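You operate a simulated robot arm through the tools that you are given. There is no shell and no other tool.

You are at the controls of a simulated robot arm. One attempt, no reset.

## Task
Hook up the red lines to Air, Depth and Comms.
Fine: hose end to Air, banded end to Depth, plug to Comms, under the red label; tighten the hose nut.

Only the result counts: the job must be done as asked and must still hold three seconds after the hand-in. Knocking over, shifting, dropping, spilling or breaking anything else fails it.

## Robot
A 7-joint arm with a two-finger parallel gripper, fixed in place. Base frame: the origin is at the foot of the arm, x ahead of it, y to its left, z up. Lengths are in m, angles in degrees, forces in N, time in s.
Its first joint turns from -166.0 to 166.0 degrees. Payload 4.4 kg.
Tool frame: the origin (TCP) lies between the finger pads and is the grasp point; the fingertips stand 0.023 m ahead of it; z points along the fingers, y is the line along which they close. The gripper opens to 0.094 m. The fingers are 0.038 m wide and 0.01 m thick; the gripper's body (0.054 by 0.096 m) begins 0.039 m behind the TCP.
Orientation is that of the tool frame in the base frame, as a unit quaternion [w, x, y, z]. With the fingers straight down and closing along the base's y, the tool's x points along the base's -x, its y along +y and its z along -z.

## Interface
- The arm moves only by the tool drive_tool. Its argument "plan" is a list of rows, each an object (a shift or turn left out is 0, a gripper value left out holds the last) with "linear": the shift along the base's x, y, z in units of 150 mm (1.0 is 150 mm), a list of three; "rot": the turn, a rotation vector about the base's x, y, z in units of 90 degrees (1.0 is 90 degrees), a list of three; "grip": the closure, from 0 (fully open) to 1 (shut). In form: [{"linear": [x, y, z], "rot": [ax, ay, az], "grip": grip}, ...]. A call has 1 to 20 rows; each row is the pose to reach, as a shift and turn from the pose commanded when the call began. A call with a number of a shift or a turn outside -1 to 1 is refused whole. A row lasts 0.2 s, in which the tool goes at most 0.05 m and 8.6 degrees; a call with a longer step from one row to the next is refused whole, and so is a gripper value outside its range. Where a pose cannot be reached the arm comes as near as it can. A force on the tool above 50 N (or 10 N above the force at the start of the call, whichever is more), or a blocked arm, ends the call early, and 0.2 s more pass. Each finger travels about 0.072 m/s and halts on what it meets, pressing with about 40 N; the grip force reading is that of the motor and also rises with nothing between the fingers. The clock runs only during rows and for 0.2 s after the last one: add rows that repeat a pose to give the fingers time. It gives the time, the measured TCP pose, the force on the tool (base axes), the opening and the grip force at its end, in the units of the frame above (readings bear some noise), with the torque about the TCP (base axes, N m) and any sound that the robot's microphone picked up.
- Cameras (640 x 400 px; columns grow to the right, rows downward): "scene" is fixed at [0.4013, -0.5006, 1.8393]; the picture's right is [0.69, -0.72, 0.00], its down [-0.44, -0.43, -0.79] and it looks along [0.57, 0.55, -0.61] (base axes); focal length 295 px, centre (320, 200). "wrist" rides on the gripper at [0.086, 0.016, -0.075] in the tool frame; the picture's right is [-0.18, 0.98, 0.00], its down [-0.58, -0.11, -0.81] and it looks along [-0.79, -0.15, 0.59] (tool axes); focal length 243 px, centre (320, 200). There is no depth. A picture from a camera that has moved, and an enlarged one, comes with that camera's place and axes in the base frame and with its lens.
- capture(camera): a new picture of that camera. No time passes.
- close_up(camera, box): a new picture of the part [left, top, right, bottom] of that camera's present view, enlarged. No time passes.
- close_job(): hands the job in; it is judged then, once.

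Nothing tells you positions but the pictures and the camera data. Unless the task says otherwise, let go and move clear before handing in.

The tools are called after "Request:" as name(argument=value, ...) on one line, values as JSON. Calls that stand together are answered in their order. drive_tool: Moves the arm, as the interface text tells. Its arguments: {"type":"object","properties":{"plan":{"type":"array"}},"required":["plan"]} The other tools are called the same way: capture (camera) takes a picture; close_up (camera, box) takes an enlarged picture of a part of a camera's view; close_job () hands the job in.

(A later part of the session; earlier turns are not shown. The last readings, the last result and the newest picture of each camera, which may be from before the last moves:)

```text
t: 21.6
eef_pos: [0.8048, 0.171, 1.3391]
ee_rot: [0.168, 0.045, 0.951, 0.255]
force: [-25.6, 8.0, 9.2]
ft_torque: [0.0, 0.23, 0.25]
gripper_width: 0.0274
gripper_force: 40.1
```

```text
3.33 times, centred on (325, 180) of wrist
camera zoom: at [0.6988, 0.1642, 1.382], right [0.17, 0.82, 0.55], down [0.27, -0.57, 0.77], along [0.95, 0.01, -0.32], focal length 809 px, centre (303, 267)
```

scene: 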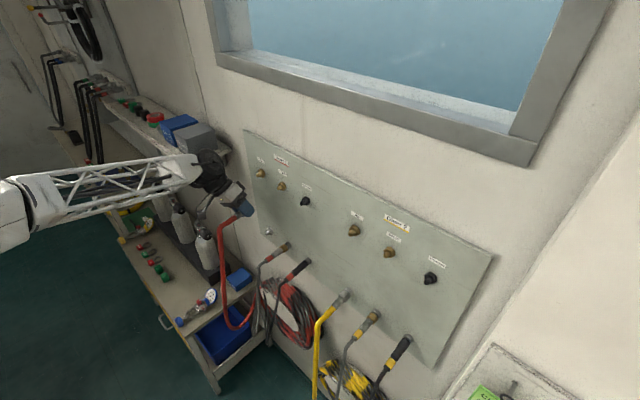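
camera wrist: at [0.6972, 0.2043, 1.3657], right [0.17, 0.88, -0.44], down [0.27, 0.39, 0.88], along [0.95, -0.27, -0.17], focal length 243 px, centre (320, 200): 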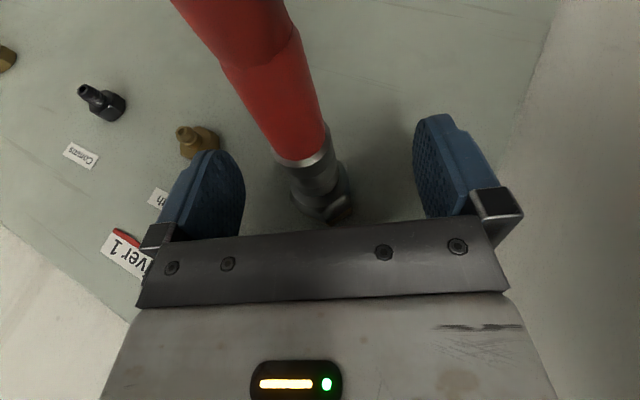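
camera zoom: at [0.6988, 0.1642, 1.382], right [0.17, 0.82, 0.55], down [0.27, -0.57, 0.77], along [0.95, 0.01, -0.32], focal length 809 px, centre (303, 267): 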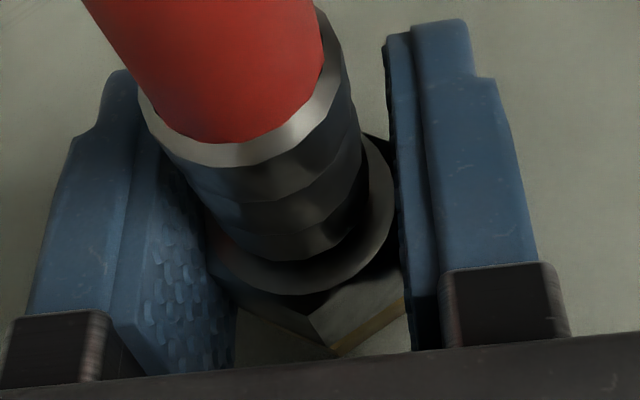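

Request:
drive_tool(plan=[{"linear": [-0.007, 0.001, 0.001], "grip": 1}, {"linear": [-0.007, 0.001, 0.001], "grip": 0.6}, {"linear": [-0.007, 0.001, 0.001], "grip": 0.4}, {"linear": [-0.007, 0.001, 0.001], "grip": 0.4}, {"linear": [-0.007, 0.001, 0], "rot": [-0.0833, 0, 0]}, {"linear": [-0.007, 0.001, 0], "rot": [-0.1667, 0, 0]}, {"linear": [-0.007, 0.001, 0], "rot": [-0.25, 0, 0]}, {"linear": [-0.007, 0.001, 0], "rot": [-0.3333, 0, 0]}, {"linear": [-0.007, 0.001, 0], "rot": [-0.4167, 0, 0]}, {"linear": [-0.007, 0.001, 0], "rot": [-0.5, 0, 0]}, {"linear": [-0.007, 0.001, 0], "rot": [-0.5833, 0, 0]}, {"linear": [-0.007, 0.001, 0], "rot": [-0.6667, 0, 0]}, {"linear": [-0.007, 0.001, 0], "rot": [-0.6667, 0, 0]}, {"linear": [-0.007, 0.001, 0], "rot": [-0.6667, 0, 0], "grip": 1}, {"linear": [-0.007, 0.001, 0], "rot": [-0.6667, 0, 0], "grip": 1}, {"linear": [-0.007, 0.001, 0], "rot": [-0.6667, 0, 0], "grip": 1}])

Request:
close_up(camera="wrist", box=[250, 120, 400, 240])

Request:
close_up(camera="scene", box=[222, 160, 286, 200])

```text
t: 25.0
eef_pos: [0.8049, 0.1704, 1.3382]
ee_rot: [0.168, -0.045, 0.951, -0.255]
force: [1.2, -13.2, 4.6]
ft_torque: [0.01, -0.07, -0.14]
gripper_width: 0.027
gripper_force: 39.7
```

```text
3.33 times, centred on (325, 180) of wrist
camera zoom: at [0.6981, 0.2041, 1.366], right [0.17, 0.88, -0.44], down [0.27, 0.38, 0.88], along [0.95, -0.27, -0.17], focal length 809 px, centre (303, 267)
```

zoom: 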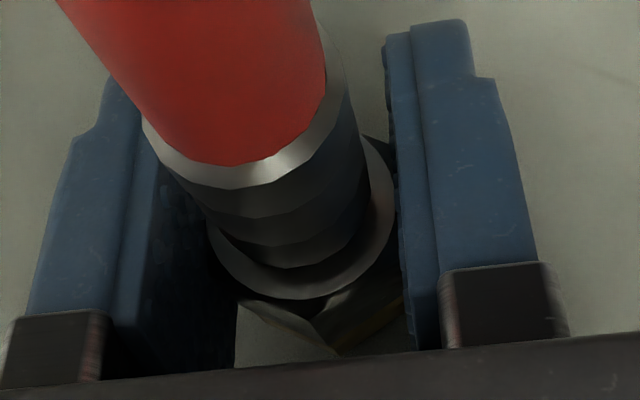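

```text
10.00 times, centred on (254, 180) of scene
camera zoom: at [0.4013, -0.5006, 1.8393], right [0.69, -0.72, 0.0], down [-0.44, -0.43, -0.79], along [0.57, 0.55, -0.61], focal length 2947 px, centre (980, 400)
```

zoom: 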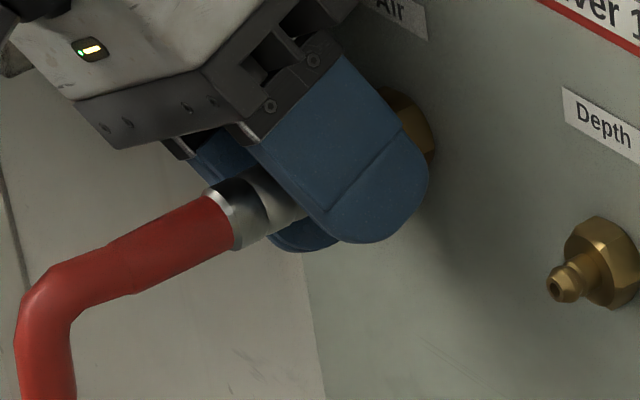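

Request:
drive_tool(plan=[{"linear": [0, -0.002, 0], "rot": [0.0833, 0, 0], "grip": 1}, {"linear": [0, -0.002, 0], "rot": [0.1667, 0, 0]}, {"linear": [0, -0.002, 0], "rot": [0.25, 0, 0]}, {"linear": [0, -0.002, 0], "rot": [0.3333, 0, 0]}, {"linear": [0, -0.001, 0], "rot": [0.4167, 0, 0]}, {"linear": [0, -0.001, 0], "rot": [0.5, 0, 0]}, {"linear": [0, 0, 0], "rot": [0.5833, 0, 0]}, {"linear": [0, 0, 0], "rot": [0.6667, 0, 0]}, {"linear": [0, 0, 0], "rot": [0.6667, 0, 0]}])

Request:
close_up(camera="wrist", box=[250, 120, 400, 240])

```text
t: 27.0
eef_pos: [0.8057, 0.1712, 1.3386]
ee_rot: [0.168, 0.045, 0.951, 0.255]
force: [0.5, 9.9, 1.9]
ft_torque: [-0.03, -0.01, 0.09]
gripper_width: 0.027
gripper_force: 40.6
```

```text
3.33 times, centred on (325, 180) of wrist
camera zoom: at [0.6983, 0.1641, 1.3823], right [0.17, 0.82, 0.55], down [0.27, -0.57, 0.77], along [0.95, 0.01, -0.32], focal length 809 px, centre (303, 267)
```

zoom: 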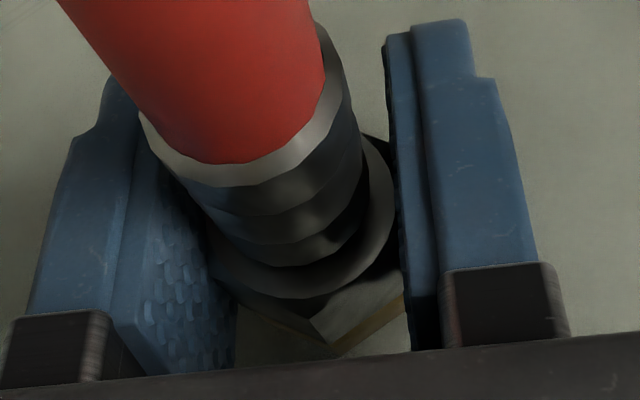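

Request:
drive_tool(plan=[{"linear": [0, 0.002, 0], "grip": 1}, {"linear": [0, 0.002, 0], "grip": 0.6}, {"linear": [0, 0.002, 0], "grip": 0.4}, {"linear": [0, 0.002, 0], "grip": 0.4}, {"linear": [0, 0.002, 0], "rot": [-0.0833, 0, 0]}, {"linear": [0, 0.001, 0], "rot": [-0.1667, 0, 0]}, {"linear": [0, 0.001, 0], "rot": [-0.25, 0, 0]}, {"linear": [0, 0, 0], "rot": [-0.3333, 0, 0]}, {"linear": [0, 0, 0], "rot": [-0.4167, 0, 0]}, {"linear": [0, -0.001, 0], "rot": [-0.5, 0, 0]}, {"linear": [0, -0.002, 0], "rot": [-0.5833, 0, 0]}, {"linear": [0, -0.002, 0], "rot": [-0.6667, 0, 0]}, {"linear": [0, -0.002, 0], "rot": [-0.6667, 0, 0]}])

Request:
close_up(camera="wrist", box=[250, 120, 400, 240])

Request:
close_up(camera="scene", box=[238, 165, 278, 190])

```text
t: 29.8
eef_pos: [0.8049, 0.1708, 1.3396]
ee_rot: [0.168, -0.045, 0.951, -0.255]
force: [0.2, 0.2, -0.1]
ft_torque: [0.03, 0.01, -0.04]
gripper_width: 0.0567
gripper_force: 0.1
```

```text
3.33 times, centred on (325, 180) of wrist
camera zoom: at [0.6984, 0.2043, 1.3662], right [0.17, 0.88, -0.44], down [0.27, 0.39, 0.88], along [0.95, -0.27, -0.17], focal length 809 px, centre (303, 267)
```

zoom: 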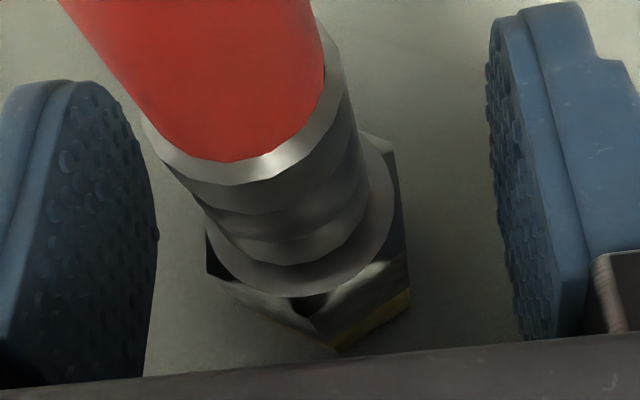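

```text
16.00 times, centred on (258, 178) of scene
camera zoom: at [0.4013, -0.5006, 1.8393], right [0.69, -0.72, 0.0], down [-0.44, -0.43, -0.79], along [0.57, 0.55, -0.61], focal length 4716 px, centre (1312, 560)
```

zoom: 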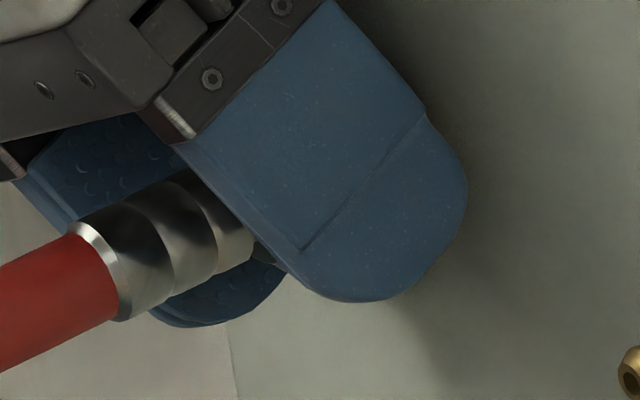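

Request:
drive_tool(plan=[{"linear": [0, 0, 0], "grip": 0}, {"linear": [0, 0, 0], "grip": 0}, {"linear": [-0.0913, 0.1253, 0.217]}, {"linear": [-0.1827, 0.2507, 0.434]}, {"linear": [-0.1827, 0.2507, 0.434]}])

Request:
capture(camera="wrist")

Request:
close_up(camera="wrist", box=[270, 90, 370, 170])

Request:
close_up(camera="scene", box=[238, 165, 278, 190])

```text
t: 31.0
eef_pos: [0.7784, 0.2079, 1.4035]
ee_rot: [0.167, -0.045, 0.951, -0.256]
force: [0.4, -0.3, -0.4]
ft_torque: [-0.03, 0.02, 0.01]
gripper_width: 0.0941
gripper_force: 0.1
```

```text
taken
camera wrist: at [0.6706, 0.2427, 1.4312], right [0.17, 0.88, -0.44], down [0.27, 0.38, 0.88], along [0.95, -0.27, -0.17], focal length 243 px, centre (320, 200)
```

wrist: 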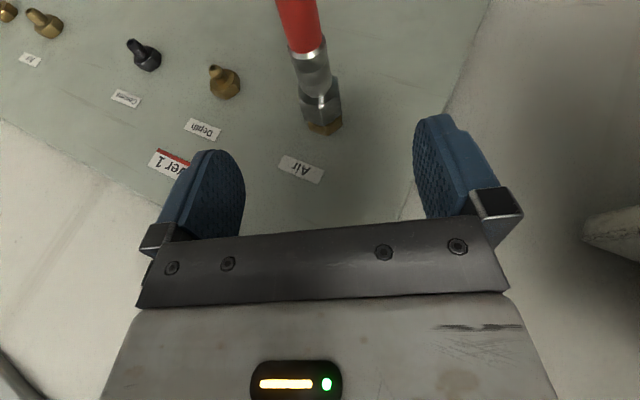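

```text
5.00 times, centred on (320, 130) of wrist
camera zoom: at [0.6706, 0.2427, 1.4312], right [0.17, 0.88, -0.44], down [0.27, 0.38, 0.88], along [0.95, -0.27, -0.17], focal length 1213 px, centre (320, 550)
```

zoom: 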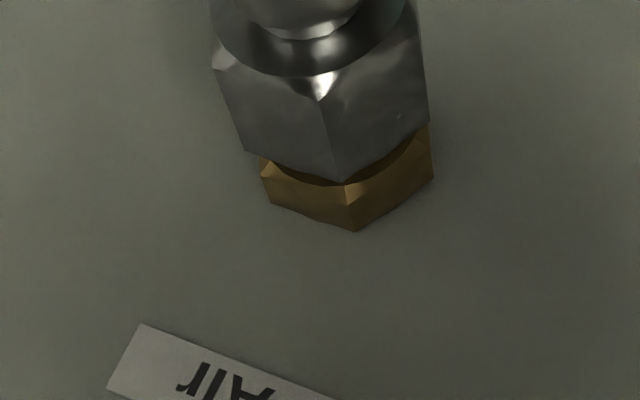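

```text
16.00 times, centred on (258, 178) of scene
camera zoom: at [0.4013, -0.5006, 1.8393], right [0.69, -0.72, 0.0], down [-0.44, -0.43, -0.79], along [0.57, 0.55, -0.61], focal length 4716 px, centre (1312, 560)
```

zoom: 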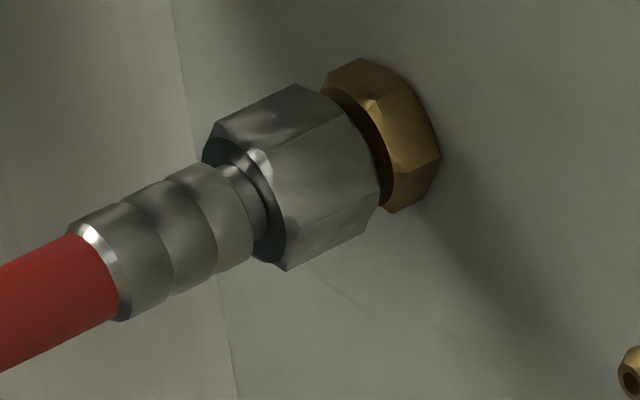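

Request:
drive_tool(plan=[{"linear": [0.0913, -0.1253, -0.217], "grip": 0}, {"linear": [0.1827, -0.2507, -0.434]}, {"linear": [0.1827, -0.2507, -0.434]}, {"linear": [0.1827, -0.2507, -0.434], "grip": 1}, {"linear": [0.1827, -0.2507, -0.434], "grip": 1}, {"linear": [0.1827, -0.2507, -0.434], "grip": 1}, {"linear": [0.1827, -0.2507, -0.434], "grip": 1}, {"linear": [0.1827, -0.2507, -0.434], "grip": 1}])

Request:
drive_tool(plan=[{"rot": [0.0833, 0, 0], "grip": 1}, {"rot": [0.1667, 0, 0]}])

Request:
drive_tool(plan=[{"rot": [0.0833, 0, 0], "grip": 1}, {"rot": [0.1667, 0, 0]}])

Request:
drive_tool(plan=[{"rot": [0.0833, 0, 0], "grip": 1}, {"rot": [0.1667, 0, 0]}])

Request:
drive_tool(plan=[{"rot": [0.0833, 0, 0], "grip": 1}, {"rot": [0.1667, 0, 0]}])

```text
t: 32.8
eef_pos: [0.8041, 0.1704, 1.3385]
ee_rot: [0.168, -0.045, 0.951, -0.255]
force: [1.9, -13.8, 3.8]
ft_torque: [-0.01, -0.04, -0.16]
gripper_width: 0.0272
gripper_force: 39.8
```

```text
t: 33.4
eef_pos: [0.8038, 0.1693, 1.3395]
ee_rot: [0.171, -0.023, 0.977, -0.128]
force: [-3.9, -10.6, 4.9]
ft_torque: [-0.56, -0.05, -0.11]
gripper_width: 0.0272
gripper_force: 40.7
```

```text
t: 34.0
eef_pos: [0.8041, 0.1693, 1.3396]
ee_rot: [0.173, 0.001, 0.985, 0.0]
force: [-2.5, -7.7, 5.2]
ft_torque: [-0.77, -0.01, -0.09]
gripper_width: 0.03
gripper_force: 40.3
```

```text
t: 34.6
eef_pos: [0.8038, 0.1703, 1.3398]
ee_rot: [0.172, 0.022, 0.976, 0.129]
force: [4.6, 1.2, 0.1]
ft_torque: [-0.4, 0.0, 0.06]
gripper_width: 0.0311
gripper_force: 40.0
```

```text
t: 35.2
eef_pos: [0.8045, 0.1703, 1.3399]
ee_rot: [0.168, 0.045, 0.951, 0.256]
force: [2.5, 15.4, -1.3]
ft_torque: [-0.02, 0.0, 0.13]
gripper_width: 0.0271
gripper_force: 40.0
```

Request:
drive_tool(plan=[{"linear": [0, 0, 0], "grip": 0.6}, {"linear": [0, 0, 0], "grip": 0}, {"linear": [0, 0, 0], "grip": 0}, {"linear": [0, 0, 0], "grip": 0}, {"linear": [-0.114, -0.157, 0.271]}, {"linear": [-0.228, -0.313, 0.543]}, {"linear": [-0.3, -0.4, 0.7], "rot": [-0.0833, 0, 0]}, {"linear": [-0.35, -0.45, 0.7], "rot": [-0.1667, 0, 0]}, {"linear": [-0.4, -0.5, 0.7], "rot": [-0.25, 0, 0]}, {"linear": [-0.45, -0.55, 0.7], "rot": [-0.3333, 0, 0]}, {"linear": [-0.45, -0.55, 0.7], "rot": [-0.3333, 0, 0]}])

Request:
capture(camera="scene")

Request:
capture(camera="wrist")

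Request:
close_up(camera="scene", box=[222, 160, 286, 200])

```text
t: 37.6
eef_pos: [0.7381, 0.0866, 1.444]
ee_rot: [0.173, 0.0, 0.985, -0.001]
force: [-0.8, 0.0, -0.4]
ft_torque: [-0.01, 0.0, -0.01]
gripper_width: 0.0941
gripper_force: 0.0
```

```text
taken
```

scene: 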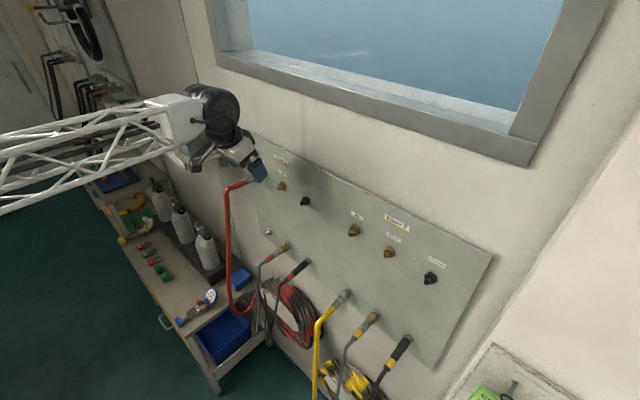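

```text
taken
camera wrist: at [0.6312, 0.1036, 1.484], right [0.17, 0.98, 0.06], down [0.27, -0.11, 0.96], along [0.95, -0.15, -0.28], focal length 243 px, centre (320, 200)
```

wrist: 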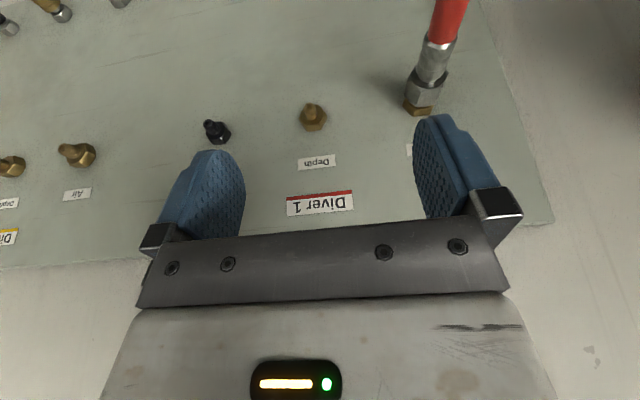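

```text
10.00 times, centred on (254, 180) of scene
camera zoom: at [0.4013, -0.5006, 1.8393], right [0.69, -0.72, 0.0], down [-0.44, -0.43, -0.79], along [0.57, 0.55, -0.61], focal length 2947 px, centre (980, 400)
```

zoom: 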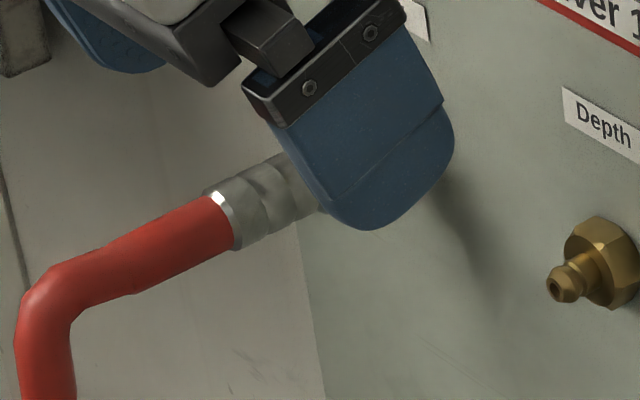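

Request:
drive_tool(plan=[{"linear": [0, -0.118, 0], "grip": 0}, {"linear": [0, -0.118, -0.3]}, {"linear": [0, -0.118, -0.6]}, {"linear": [0, -0.118, -0.9]}, {"linear": [0, -0.118, -1.0]}])

Request:
drive_tool(plan=[{"linear": [0.02, 0, -0.25], "grip": 0}, {"linear": [0.04, 0, -0.5]}, {"linear": [0.077, 0, -0.798]}, {"linear": [0.077, 0, -0.798]}])

Request:
capture(camera="wrist")

Request:
close_up(camera="wrist", box=[240, 40, 400, 160])

Request:
capture(camera="scene")

```text
t: 38.8
eef_pos: [0.7378, 0.0685, 1.293]
ee_rot: [0.173, 0.001, 0.985, -0.001]
force: [-0.3, 0.1, -0.4]
ft_torque: [-0.02, 0.01, -0.01]
gripper_width: 0.0942
gripper_force: 0.2
```

```text
t: 39.8
eef_pos: [0.7499, 0.0685, 1.1736]
ee_rot: [0.173, 0.001, 0.985, 0.0]
force: [-0.7, -0.1, 0.4]
ft_torque: [0.01, 0.03, 0.02]
gripper_width: 0.0938
gripper_force: 0.0
```

```text
taken
camera wrist: at [0.6432, 0.0853, 1.2141], right [0.17, 0.98, 0.06], down [0.27, -0.11, 0.96], along [0.95, -0.15, -0.28], focal length 243 px, centre (320, 200)
```

wrist: 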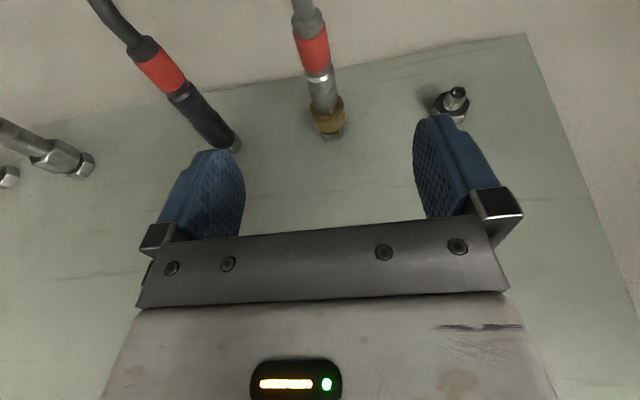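

```text
3.33 times, centred on (320, 100) of wrist
camera zoom: at [0.6432, 0.0853, 1.2141], right [0.17, 0.98, 0.06], down [0.27, -0.11, 0.96], along [0.95, -0.15, -0.28], focal length 809 px, centre (320, 533)
```

zoom: 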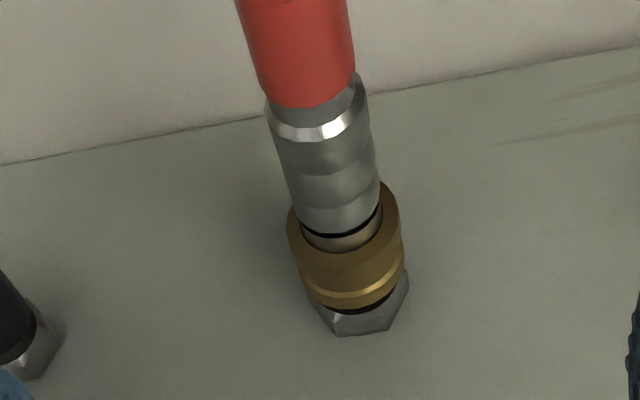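

```text
taken
```

scene: 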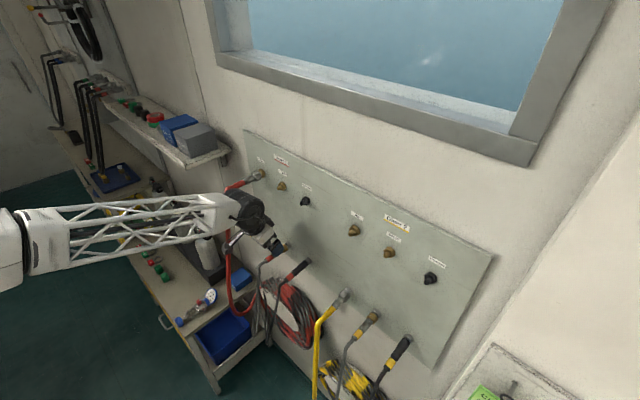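

Request:
drive_tool(plan=[{"linear": [0.06, 0.0027, -0.19], "grip": 0}, {"linear": [0.12, 0.0027, -0.38]}, {"linear": [0.18, 0.0027, -0.571]}, {"linear": [0.18, 0.0027, -0.571]}])

Request:
capture(camera="wrist")

Request:
close_up(camera="scene", box=[230, 210, 326, 270])

```text
t: 40.8
eef_pos: [0.777, 0.0695, 1.088]
ee_rot: [0.174, 0.0, 0.985, 0.0]
force: [0.1, -0.4, 0.3]
ft_torque: [0.02, 0.0, 0.01]
gripper_width: 0.0939
gripper_force: 0.0
```

```text
taken
camera wrist: at [0.6703, 0.0853, 1.1287], right [0.17, 0.98, 0.06], down [0.27, -0.11, 0.96], along [0.95, -0.15, -0.28], focal length 243 px, centre (320, 200)
```

wrist: 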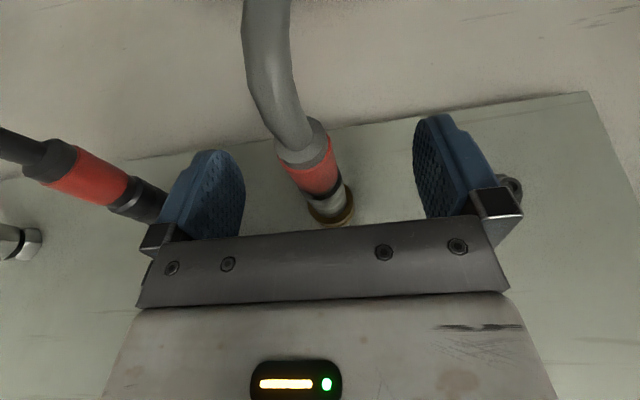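

```text
6.67 times, centred on (278, 240) of scene
camera zoom: at [0.4013, -0.5006, 1.8393], right [0.69, -0.72, 0.0], down [-0.44, -0.43, -0.79], along [0.57, 0.55, -0.61], focal length 1965 px, centre (600, -67)
```

zoom: 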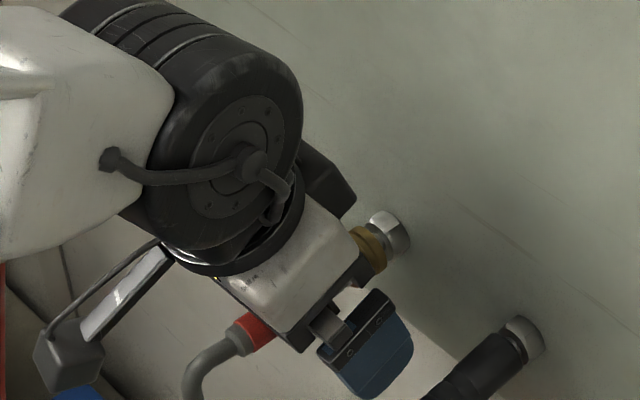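

Request:
drive_tool(plan=[{"grip": 1}, {"grip": 1}, {"grip": 1}, {"grip": 1}, {"grip": 1}])

Request:
close_up(camera="wrist", box=[240, 120, 400, 240])

Request:
close_up(camera="scene", box=[250, 220, 314, 260])

```text
t: 42.0
eef_pos: [0.7778, 0.0697, 1.0895]
ee_rot: [0.174, -0.001, 0.985, 0.0]
force: [-1.6, 19.1, -0.1]
ft_torque: [-0.01, 0.02, 0.68]
gripper_width: 0.0193
gripper_force: 40.2
```

```text
3.33 times, centred on (320, 180) of wrist
camera zoom: at [0.67, 0.0859, 1.1289], right [0.17, 0.98, 0.06], down [0.27, -0.11, 0.96], along [0.95, -0.15, -0.28], focal length 809 px, centre (320, 267)
```

zoom: 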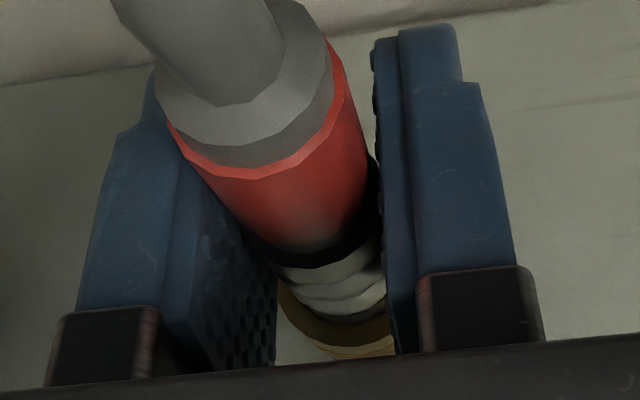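

```text
10.00 times, centred on (282, 240) of scene
camera zoom: at [0.4013, -0.5006, 1.8393], right [0.69, -0.72, 0.0], down [-0.44, -0.43, -0.79], along [0.57, 0.55, -0.61], focal length 2947 px, centre (700, -200)
```

zoom: 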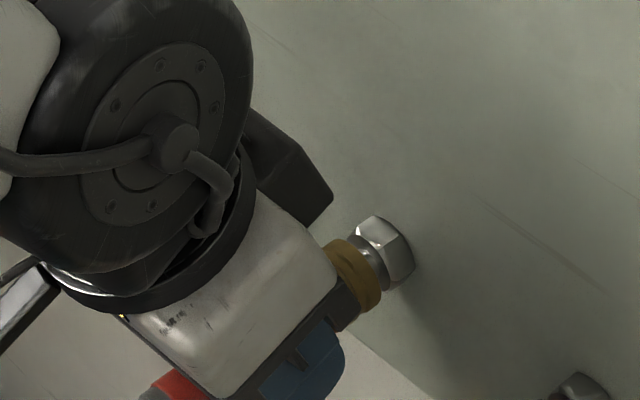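

Request:
drive_tool(plan=[{"linear": [0, 0.0035, 0], "grip": 1}, {"linear": [0, 0.0035, 0], "grip": 1}])

```text
t: 42.6
eef_pos: [0.7749, 0.0707, 1.0888]
ee_rot: [0.174, 0.0, 0.985, 0.001]
force: [4.6, 11.6, -0.3]
ft_torque: [-0.01, 0.05, 0.33]
gripper_width: 0.0196
gripper_force: 40.2
```

Request:
drive_tool(plan=[{"linear": [0, 0.005, 0], "grip": 1}, {"linear": [0, 0.005, 0], "grip": 1}])

```text
t: 43.2
eef_pos: [0.7772, 0.071, 1.0883]
ee_rot: [0.173, -0.001, 0.985, 0.0]
force: [7.7, -8.5, 0.6]
ft_torque: [0.02, 0.06, -0.33]
gripper_width: 0.0194
gripper_force: 40.4
```

Request:
drive_tool(plan=[{"linear": [-0.03, -0.002, 0], "grip": 1}, {"linear": [-0.06, -0.002, 0]}, {"linear": [-0.1, -0.002, 0]}, {"linear": [-0.15, -0.002, 0]}, {"linear": [-0.2, -0.002, 0]}, {"linear": [-0.2, -0.002, 0]}])

Request:
capture(camera="wrist")

Request:
close_up(camera="scene", box=[250, 220, 314, 260])

```text
t: 44.6
eef_pos: [0.7462, 0.0721, 1.0893]
ee_rot: [0.173, -0.001, 0.985, 0.0]
force: [22.5, -5.3, 0.7]
ft_torque: [0.03, -0.14, -0.11]
gripper_width: 0.0193
gripper_force: 40.2
```

```text
taken
camera wrist: at [0.6393, 0.0874, 1.1295], right [0.17, 0.98, 0.06], down [0.27, -0.11, 0.96], along [0.95, -0.15, -0.28], focal length 243 px, centre (320, 200)
```

wrist: 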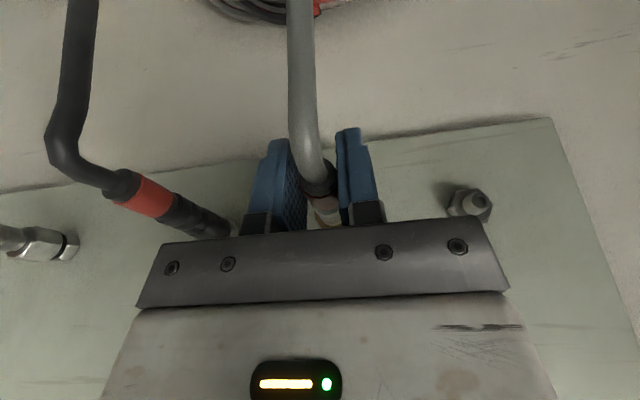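

```text
10.00 times, centred on (282, 240) of scene
camera zoom: at [0.4013, -0.5006, 1.8393], right [0.69, -0.72, 0.0], down [-0.44, -0.43, -0.79], along [0.57, 0.55, -0.61], focal length 2947 px, centre (700, -200)
```

zoom: 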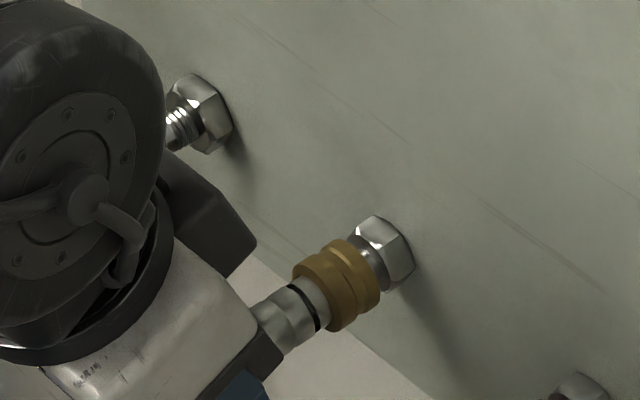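

Request:
drive_tool(plan=[{"grip": 0}, {"grip": 0}, {"grip": 0}, {"linear": [0.2, 0, 0], "grip": 0}, {"linear": [0.4, 0, 0]}, {"linear": [0.4, 0, 0]}])

Request:
capture(camera="wrist")

Request:
close_up(camera="wrist", box=[240, 120, 400, 240])

Request:
close_up(camera="scene", box=[250, 220, 314, 260])

```text
t: 46.0
eef_pos: [0.8058, 0.0707, 1.0899]
ee_rot: [0.173, 0.0, 0.985, 0.0]
force: [0.3, -0.8, 0.0]
ft_torque: [0.0, 0.0, -0.03]
gripper_width: 0.094
gripper_force: 0.1
```

```text
taken
camera wrist: at [0.6992, 0.0875, 1.1294], right [0.17, 0.98, 0.06], down [0.27, -0.11, 0.96], along [0.95, -0.15, -0.29], focal length 243 px, centre (320, 200)
```

wrist: 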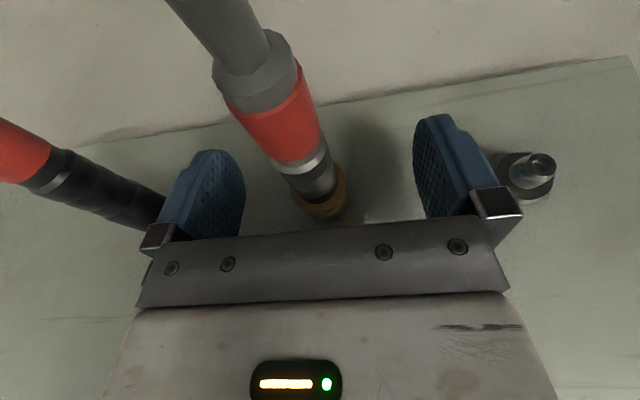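

```text
3.33 times, centred on (320, 180) of wrist
camera zoom: at [0.6992, 0.0875, 1.1294], right [0.17, 0.98, 0.06], down [0.27, -0.11, 0.96], along [0.95, -0.15, -0.29], focal length 809 px, centre (320, 267)
```

zoom: 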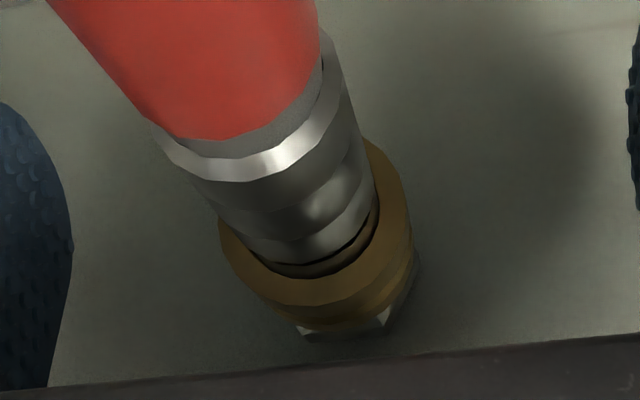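

```text
10.00 times, centred on (282, 240) of scene
camera zoom: at [0.4013, -0.5006, 1.8393], right [0.69, -0.72, 0.0], down [-0.44, -0.43, -0.79], along [0.57, 0.55, -0.61], focal length 2947 px, centre (700, -200)
```

zoom: 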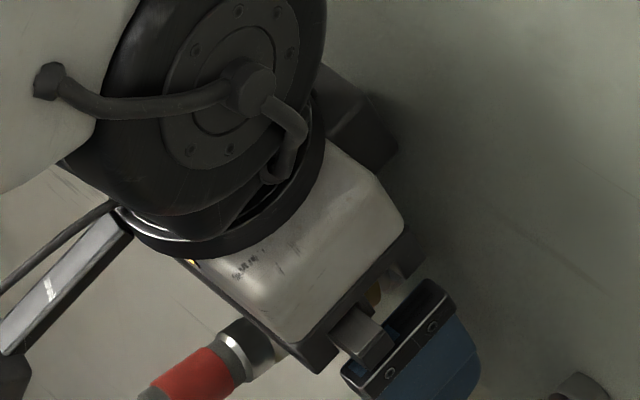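

Request:
drive_tool(plan=[{"grip": 1}, {"grip": 1}, {"grip": 1}, {"grip": 1}, {"grip": 1}])

Request:
close_up(camera="wrist", box=[240, 120, 400, 240])

```text
t: 47.2
eef_pos: [0.8066, 0.0698, 1.0891]
ee_rot: [0.175, 0.0, 0.985, 0.0]
force: [1.4, -30.2, 0.7]
ft_torque: [0.04, 0.02, -0.26]
gripper_width: 0.0314
gripper_force: 40.3
```

```text
3.33 times, centred on (320, 180) of wrist
camera zoom: at [0.6991, 0.0867, 1.1294], right [0.17, 0.98, 0.06], down [0.27, -0.11, 0.96], along [0.95, -0.15, -0.29], focal length 809 px, centre (320, 267)
```

zoom: 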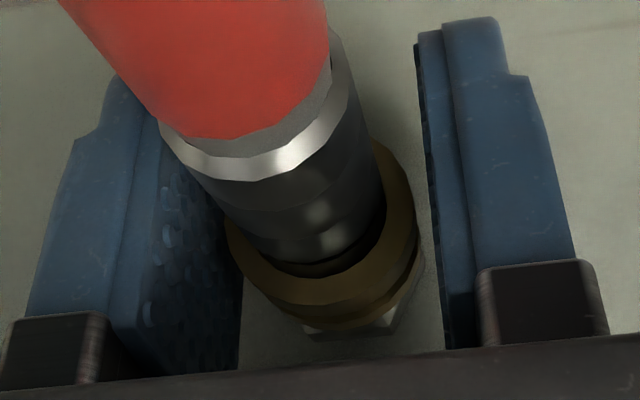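

Request:
drive_tool(plan=[{"linear": [0, -0.006, 0], "grip": 1}, {"linear": [0, -0.006, 0], "grip": 1}])

```text
t: 47.8
eef_pos: [0.8058, 0.0695, 1.0895]
ee_rot: [0.174, 0.0, 0.985, 0.0]
force: [0.6, -25.2, 2.0]
ft_torque: [0.03, -0.02, -0.27]
gripper_width: 0.0312
gripper_force: 40.3
```

Request:
drive_tool(plan=[{"linear": [0, -0.007, 0], "grip": 1}, {"linear": [0, -0.007, 0], "grip": 1}])

```text
t: 48.4
eef_pos: [0.8054, 0.0699, 1.0885]
ee_rot: [0.173, 0.001, 0.985, -0.001]
force: [1.3, 3.8, 2.7]
ft_torque: [-0.01, -0.02, -0.04]
gripper_width: 0.0314
gripper_force: 40.7
```

Request:
drive_tool(plan=[{"linear": [-0.02, 0, 0], "grip": 1}, {"linear": [-0.04, 0, 0]}, {"linear": [-0.06, 0, 0]}, {"linear": [-0.06, 0, 0]}])

Request:
close_up(camera="wrist", box=[240, 120, 400, 240])

Request:
close_up(camera="scene", box=[250, 220, 314, 260])

```text
t: 49.4
eef_pos: [0.7972, 0.0699, 1.0884]
ee_rot: [0.174, 0.0, 0.985, 0.0]
force: [4.5, 8.0, 1.9]
ft_torque: [0.0, -0.07, 0.13]
gripper_width: 0.0312
gripper_force: 40.2
```

```text
3.33 times, centred on (320, 180) of wrist
camera zoom: at [0.6904, 0.0859, 1.1291], right [0.17, 0.98, 0.06], down [0.27, -0.11, 0.96], along [0.95, -0.15, -0.28], focal length 809 px, centre (320, 267)
```

zoom: 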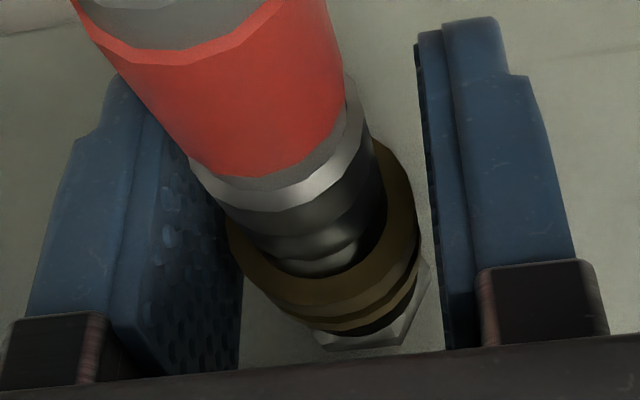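

```text
10.00 times, centred on (282, 240) of scene
camera zoom: at [0.4013, -0.5006, 1.8393], right [0.69, -0.72, 0.0], down [-0.44, -0.43, -0.79], along [0.57, 0.55, -0.61], focal length 2947 px, centre (700, -200)
```

zoom: 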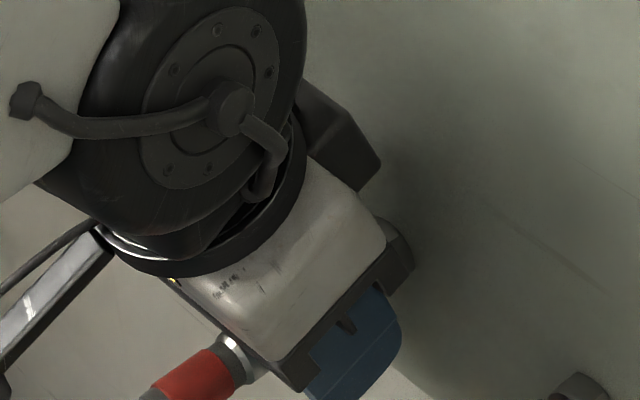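

Request:
drive_tool(plan=[{"linear": [-0.02, 0, 0], "grip": 1}, {"linear": [-0.04, 0, 0]}, {"linear": [-0.06, 0, 0]}, {"linear": [-0.08, 0, 0]}, {"linear": [-0.11, 0, 0]}, {"linear": [-0.14, 0, 0]}, {"linear": [-0.14, 0, 0]}])

Request:
capture(camera="wrist")

Request:
close_up(camera="wrist", box=[240, 120, 400, 240])

Request:
close_up(camera="scene", box=[250, 220, 314, 260])

```text
t: 51.0
eef_pos: [0.7754, 0.0693, 1.0892]
ee_rot: [0.174, 0.0, 0.985, 0.0]
force: [0.1, 0.0, -0.1]
ft_torque: [-0.04, -0.07, 0.01]
gripper_width: 0.0311
gripper_force: 40.1
```

```text
taken
camera wrist: at [0.6695, 0.0855, 1.1288], right [0.17, 0.98, 0.06], down [0.27, -0.11, 0.96], along [0.95, -0.15, -0.28], focal length 243 px, centre (320, 200)
```

wrist: 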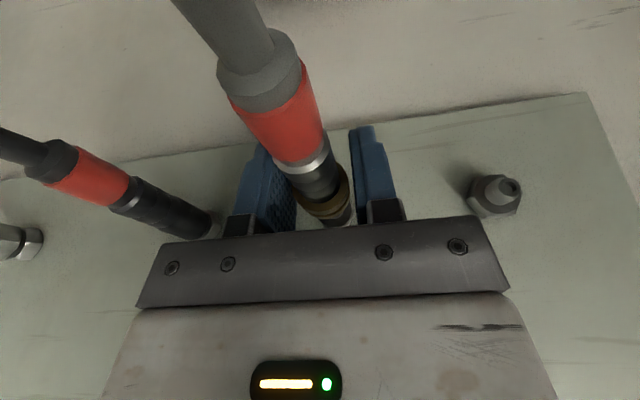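

```text
3.33 times, centred on (320, 180) of wrist
camera zoom: at [0.6695, 0.0855, 1.1288], right [0.17, 0.98, 0.06], down [0.27, -0.11, 0.96], along [0.95, -0.15, -0.28], focal length 809 px, centre (320, 267)
```

zoom: 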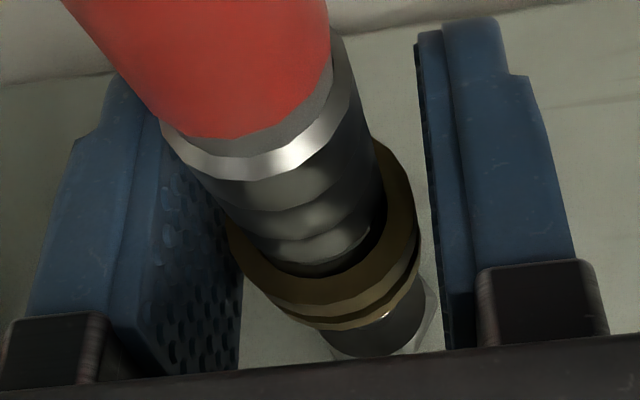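

```text
10.00 times, centred on (282, 240) of scene
camera zoom: at [0.4013, -0.5006, 1.8393], right [0.69, -0.72, 0.0], down [-0.44, -0.43, -0.79], along [0.57, 0.55, -0.61], focal length 2947 px, centre (700, -200)
```

zoom: 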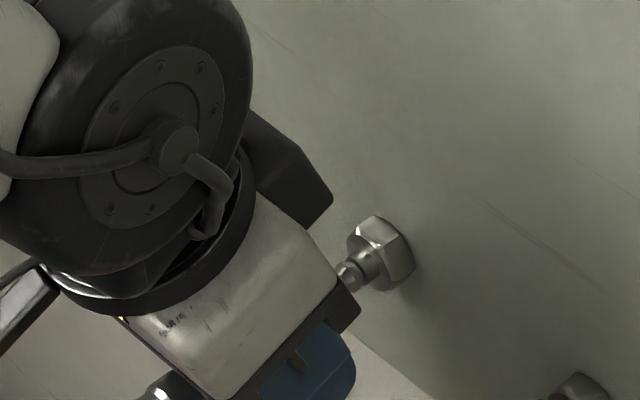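

Request:
drive_tool(plan=[{"linear": [-0.2, 0, 0.05], "grip": 1}, {"linear": [-0.2, 0, 0.25]}, {"linear": [-0.2, 0, 0.45]}, {"linear": [-0.2, 0, 0.65]}, {"linear": [-0.2, 0, 0.85]}, {"linear": [-0.2, 0, 1.0]}, {"linear": [-0.2, 0, 1.0]}])

Request:
drive_tool(plan=[{"linear": [0, 0, 0.2], "grip": 1}, {"linear": [0, 0, 0.4]}, {"linear": [0, 0, 0.6]}, {"linear": [0, 0, 0.6667]}, {"linear": [0, 0, 0.6667]}])

Request:
capture(camera="wrist")

Request:
close_up(camera="wrist", box=[240, 120, 400, 240])

Request:
close_up(camera="scene", box=[230, 150, 326, 210])

Request:
capture(camera="scene")

```text
t: 52.6
eef_pos: [0.7458, 0.0692, 1.2385]
ee_rot: [0.173, 0.0, 0.985, 0.001]
force: [0.2, -0.5, -1.7]
ft_torque: [-0.01, -0.03, -0.01]
gripper_width: 0.0313
gripper_force: 40.3
```

```text
t: 53.8
eef_pos: [0.7454, 0.0691, 1.3383]
ee_rot: [0.174, 0.001, 0.985, 0.001]
force: [0.6, -0.4, -2.3]
ft_torque: [0.03, -0.08, -0.04]
gripper_width: 0.0311
gripper_force: 39.8
```

```text
taken
camera wrist: at [0.6391, 0.0853, 1.3793], right [0.17, 0.98, 0.06], down [0.27, -0.11, 0.96], along [0.95, -0.15, -0.29], focal length 243 px, centre (320, 200)
```

wrist: 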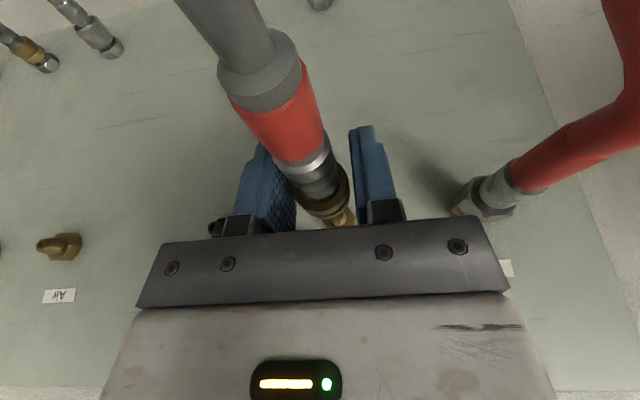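

```text
3.33 times, centred on (320, 180) of wrist
camera zoom: at [0.6391, 0.0853, 1.3793], right [0.17, 0.98, 0.06], down [0.27, -0.11, 0.96], along [0.95, -0.15, -0.29], focal length 809 px, centre (320, 267)
```

zoom: 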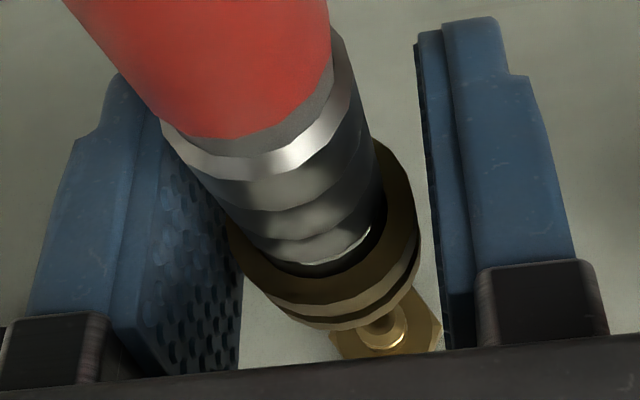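

```text
6.67 times, centred on (278, 180) of scene
camera zoom: at [0.4013, -0.5006, 1.8393], right [0.69, -0.72, 0.0], down [-0.44, -0.43, -0.79], along [0.57, 0.55, -0.61], focal length 1965 px, centre (600, 333)
```

zoom: 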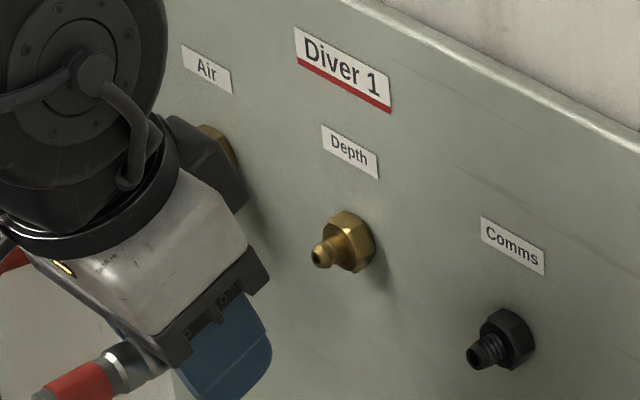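

```text
taken
```

scene: 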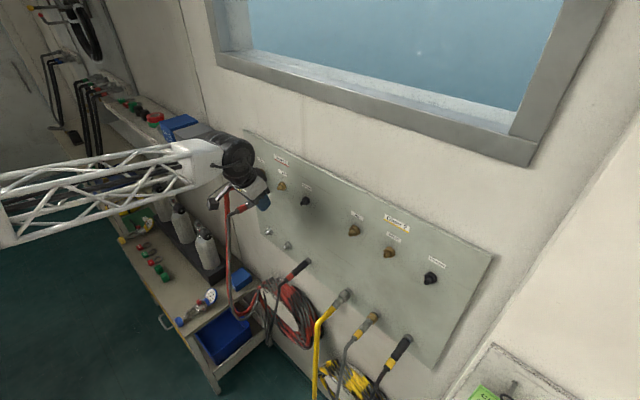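

Request:
drive_tool(plan=[{"linear": [0.12, 0, 0], "grip": 1}, {"linear": [0.22, 0, 0]}, {"linear": [0.28, 0, 0]}, {"linear": [0.32, 0, 0]}, {"linear": [0.36, 0, 0]}, {"linear": [0.36, 0, 0]}])

Request:
close_up(camera="wrist", box=[240, 120, 400, 240])

Request:
close_up(camera="scene", box=[250, 165, 314, 205])

```text
t: 55.2
eef_pos: [0.7999, 0.0695, 1.3384]
ee_rot: [0.174, -0.001, 0.985, 0.001]
force: [0.3, 0.3, -1.4]
ft_torque: [0.01, 0.0, 0.04]
gripper_width: 0.0313
gripper_force: 40.1
```

```text
3.33 times, centred on (320, 180) of wrist
camera zoom: at [0.6932, 0.0853, 1.3791], right [0.17, 0.98, 0.06], down [0.27, -0.11, 0.96], along [0.95, -0.15, -0.28], focal length 809 px, centre (320, 267)
```

zoom: 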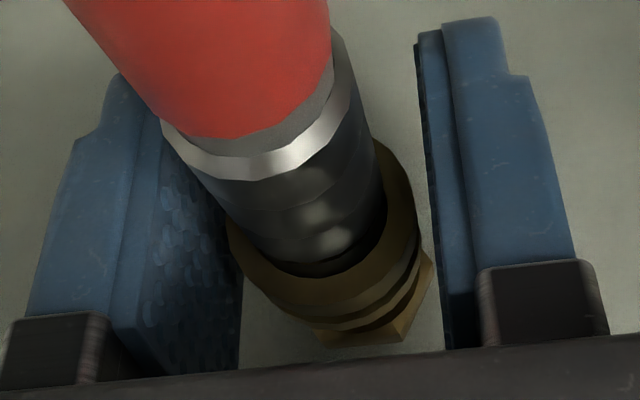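

```text
10.00 times, centred on (282, 185) of scene
camera zoom: at [0.4013, -0.5006, 1.8393], right [0.69, -0.72, 0.0], down [-0.44, -0.43, -0.79], along [0.57, 0.55, -0.61], focal length 2947 px, centre (700, 350)
```

zoom: 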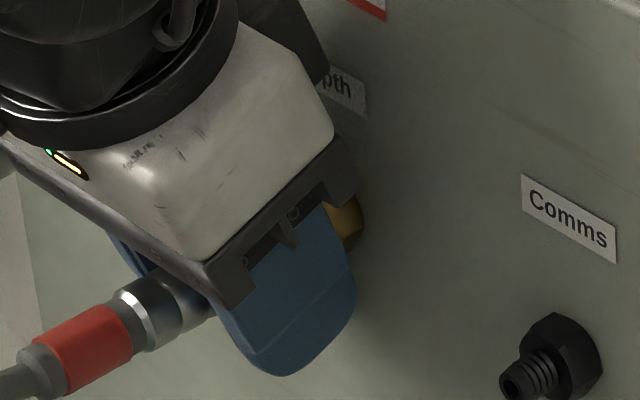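

Request:
drive_tool(plan=[{"linear": [0.013, 0, 0], "grip": 1}, {"linear": [0.027, 0, 0]}, {"linear": [0.04, 0, 0]}, {"linear": [0.04, 0, 0]}])

Request:
close_up(camera="wrist", box=[240, 120, 400, 240])

```text
t: 56.2
eef_pos: [0.806, 0.0694, 1.3382]
ee_rot: [0.174, 0.0, 0.985, 0.001]
force: [-0.2, 21.3, 4.1]
ft_torque: [-0.02, 0.03, 0.16]
gripper_width: 0.0313
gripper_force: 39.7
```

```text
3.33 times, centred on (320, 180) of wrist
camera zoom: at [0.699, 0.0861, 1.3794], right [0.17, 0.98, 0.06], down [0.27, -0.11, 0.96], along [0.95, -0.15, -0.28], focal length 809 px, centre (320, 267)
```

zoom: 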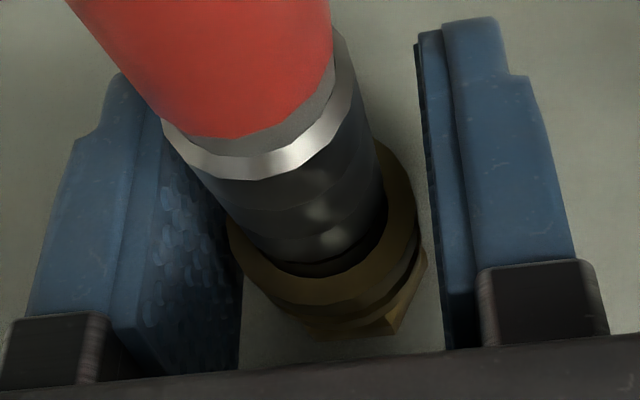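

Request:
drive_tool(plan=[{"linear": [0, 0.006, 0], "grip": 1}, {"linear": [0.007, 0.006, 0], "grip": 1}, {"linear": [0.007, 0.006, 0], "grip": 1}])

```text
t: 57.0
eef_pos: [0.8065, 0.071, 1.3373]
ee_rot: [0.174, -0.001, 0.985, 0.0]
force: [-9.8, 11.5, 6.9]
ft_torque: [0.02, -0.06, 0.09]
gripper_width: 0.0309
gripper_force: 39.8
```

Request:
drive_tool(plan=[{"linear": [0.007, 0.003, 0.002], "grip": 1}, {"linear": [0.014, 0.003, 0.002], "grip": 1}, {"linear": [0.014, 0.003, 0.002], "grip": 1}])

Request:
close_up(camera="wrist", box=[240, 120, 400, 240])

Request:
close_up(camera="scene", box=[250, 165, 314, 205])

```text
t: 57.8
eef_pos: [0.8095, 0.0693, 1.3388]
ee_rot: [0.174, 0.0, 0.985, -0.001]
force: [-26.4, -3.5, 2.8]
ft_torque: [-0.04, 0.01, -0.03]
gripper_width: 0.0312
gripper_force: 40.1
```

```text
3.33 times, centred on (320, 180) of wrist
camera zoom: at [0.7019, 0.0864, 1.3792], right [0.17, 0.98, 0.06], down [0.27, -0.11, 0.96], along [0.95, -0.15, -0.29], focal length 809 px, centre (320, 267)
```

zoom: 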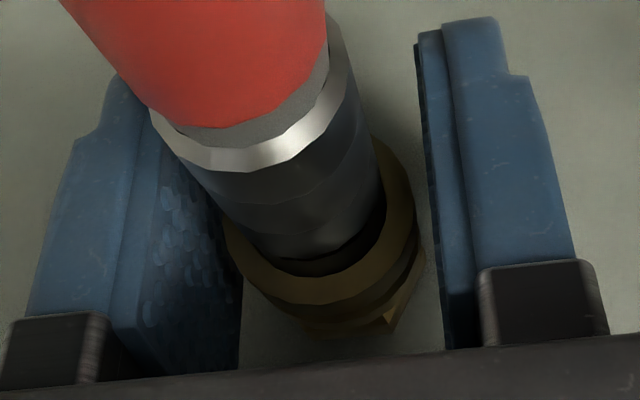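

```text
10.00 times, centred on (282, 185) of scene
camera zoom: at [0.4013, -0.5006, 1.8393], right [0.69, -0.72, 0.0], down [-0.44, -0.43, -0.79], along [0.57, 0.55, -0.61], focal length 2947 px, centre (700, 350)
```

zoom: 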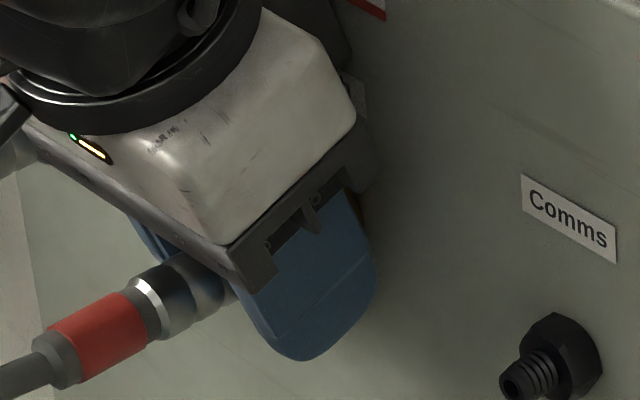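

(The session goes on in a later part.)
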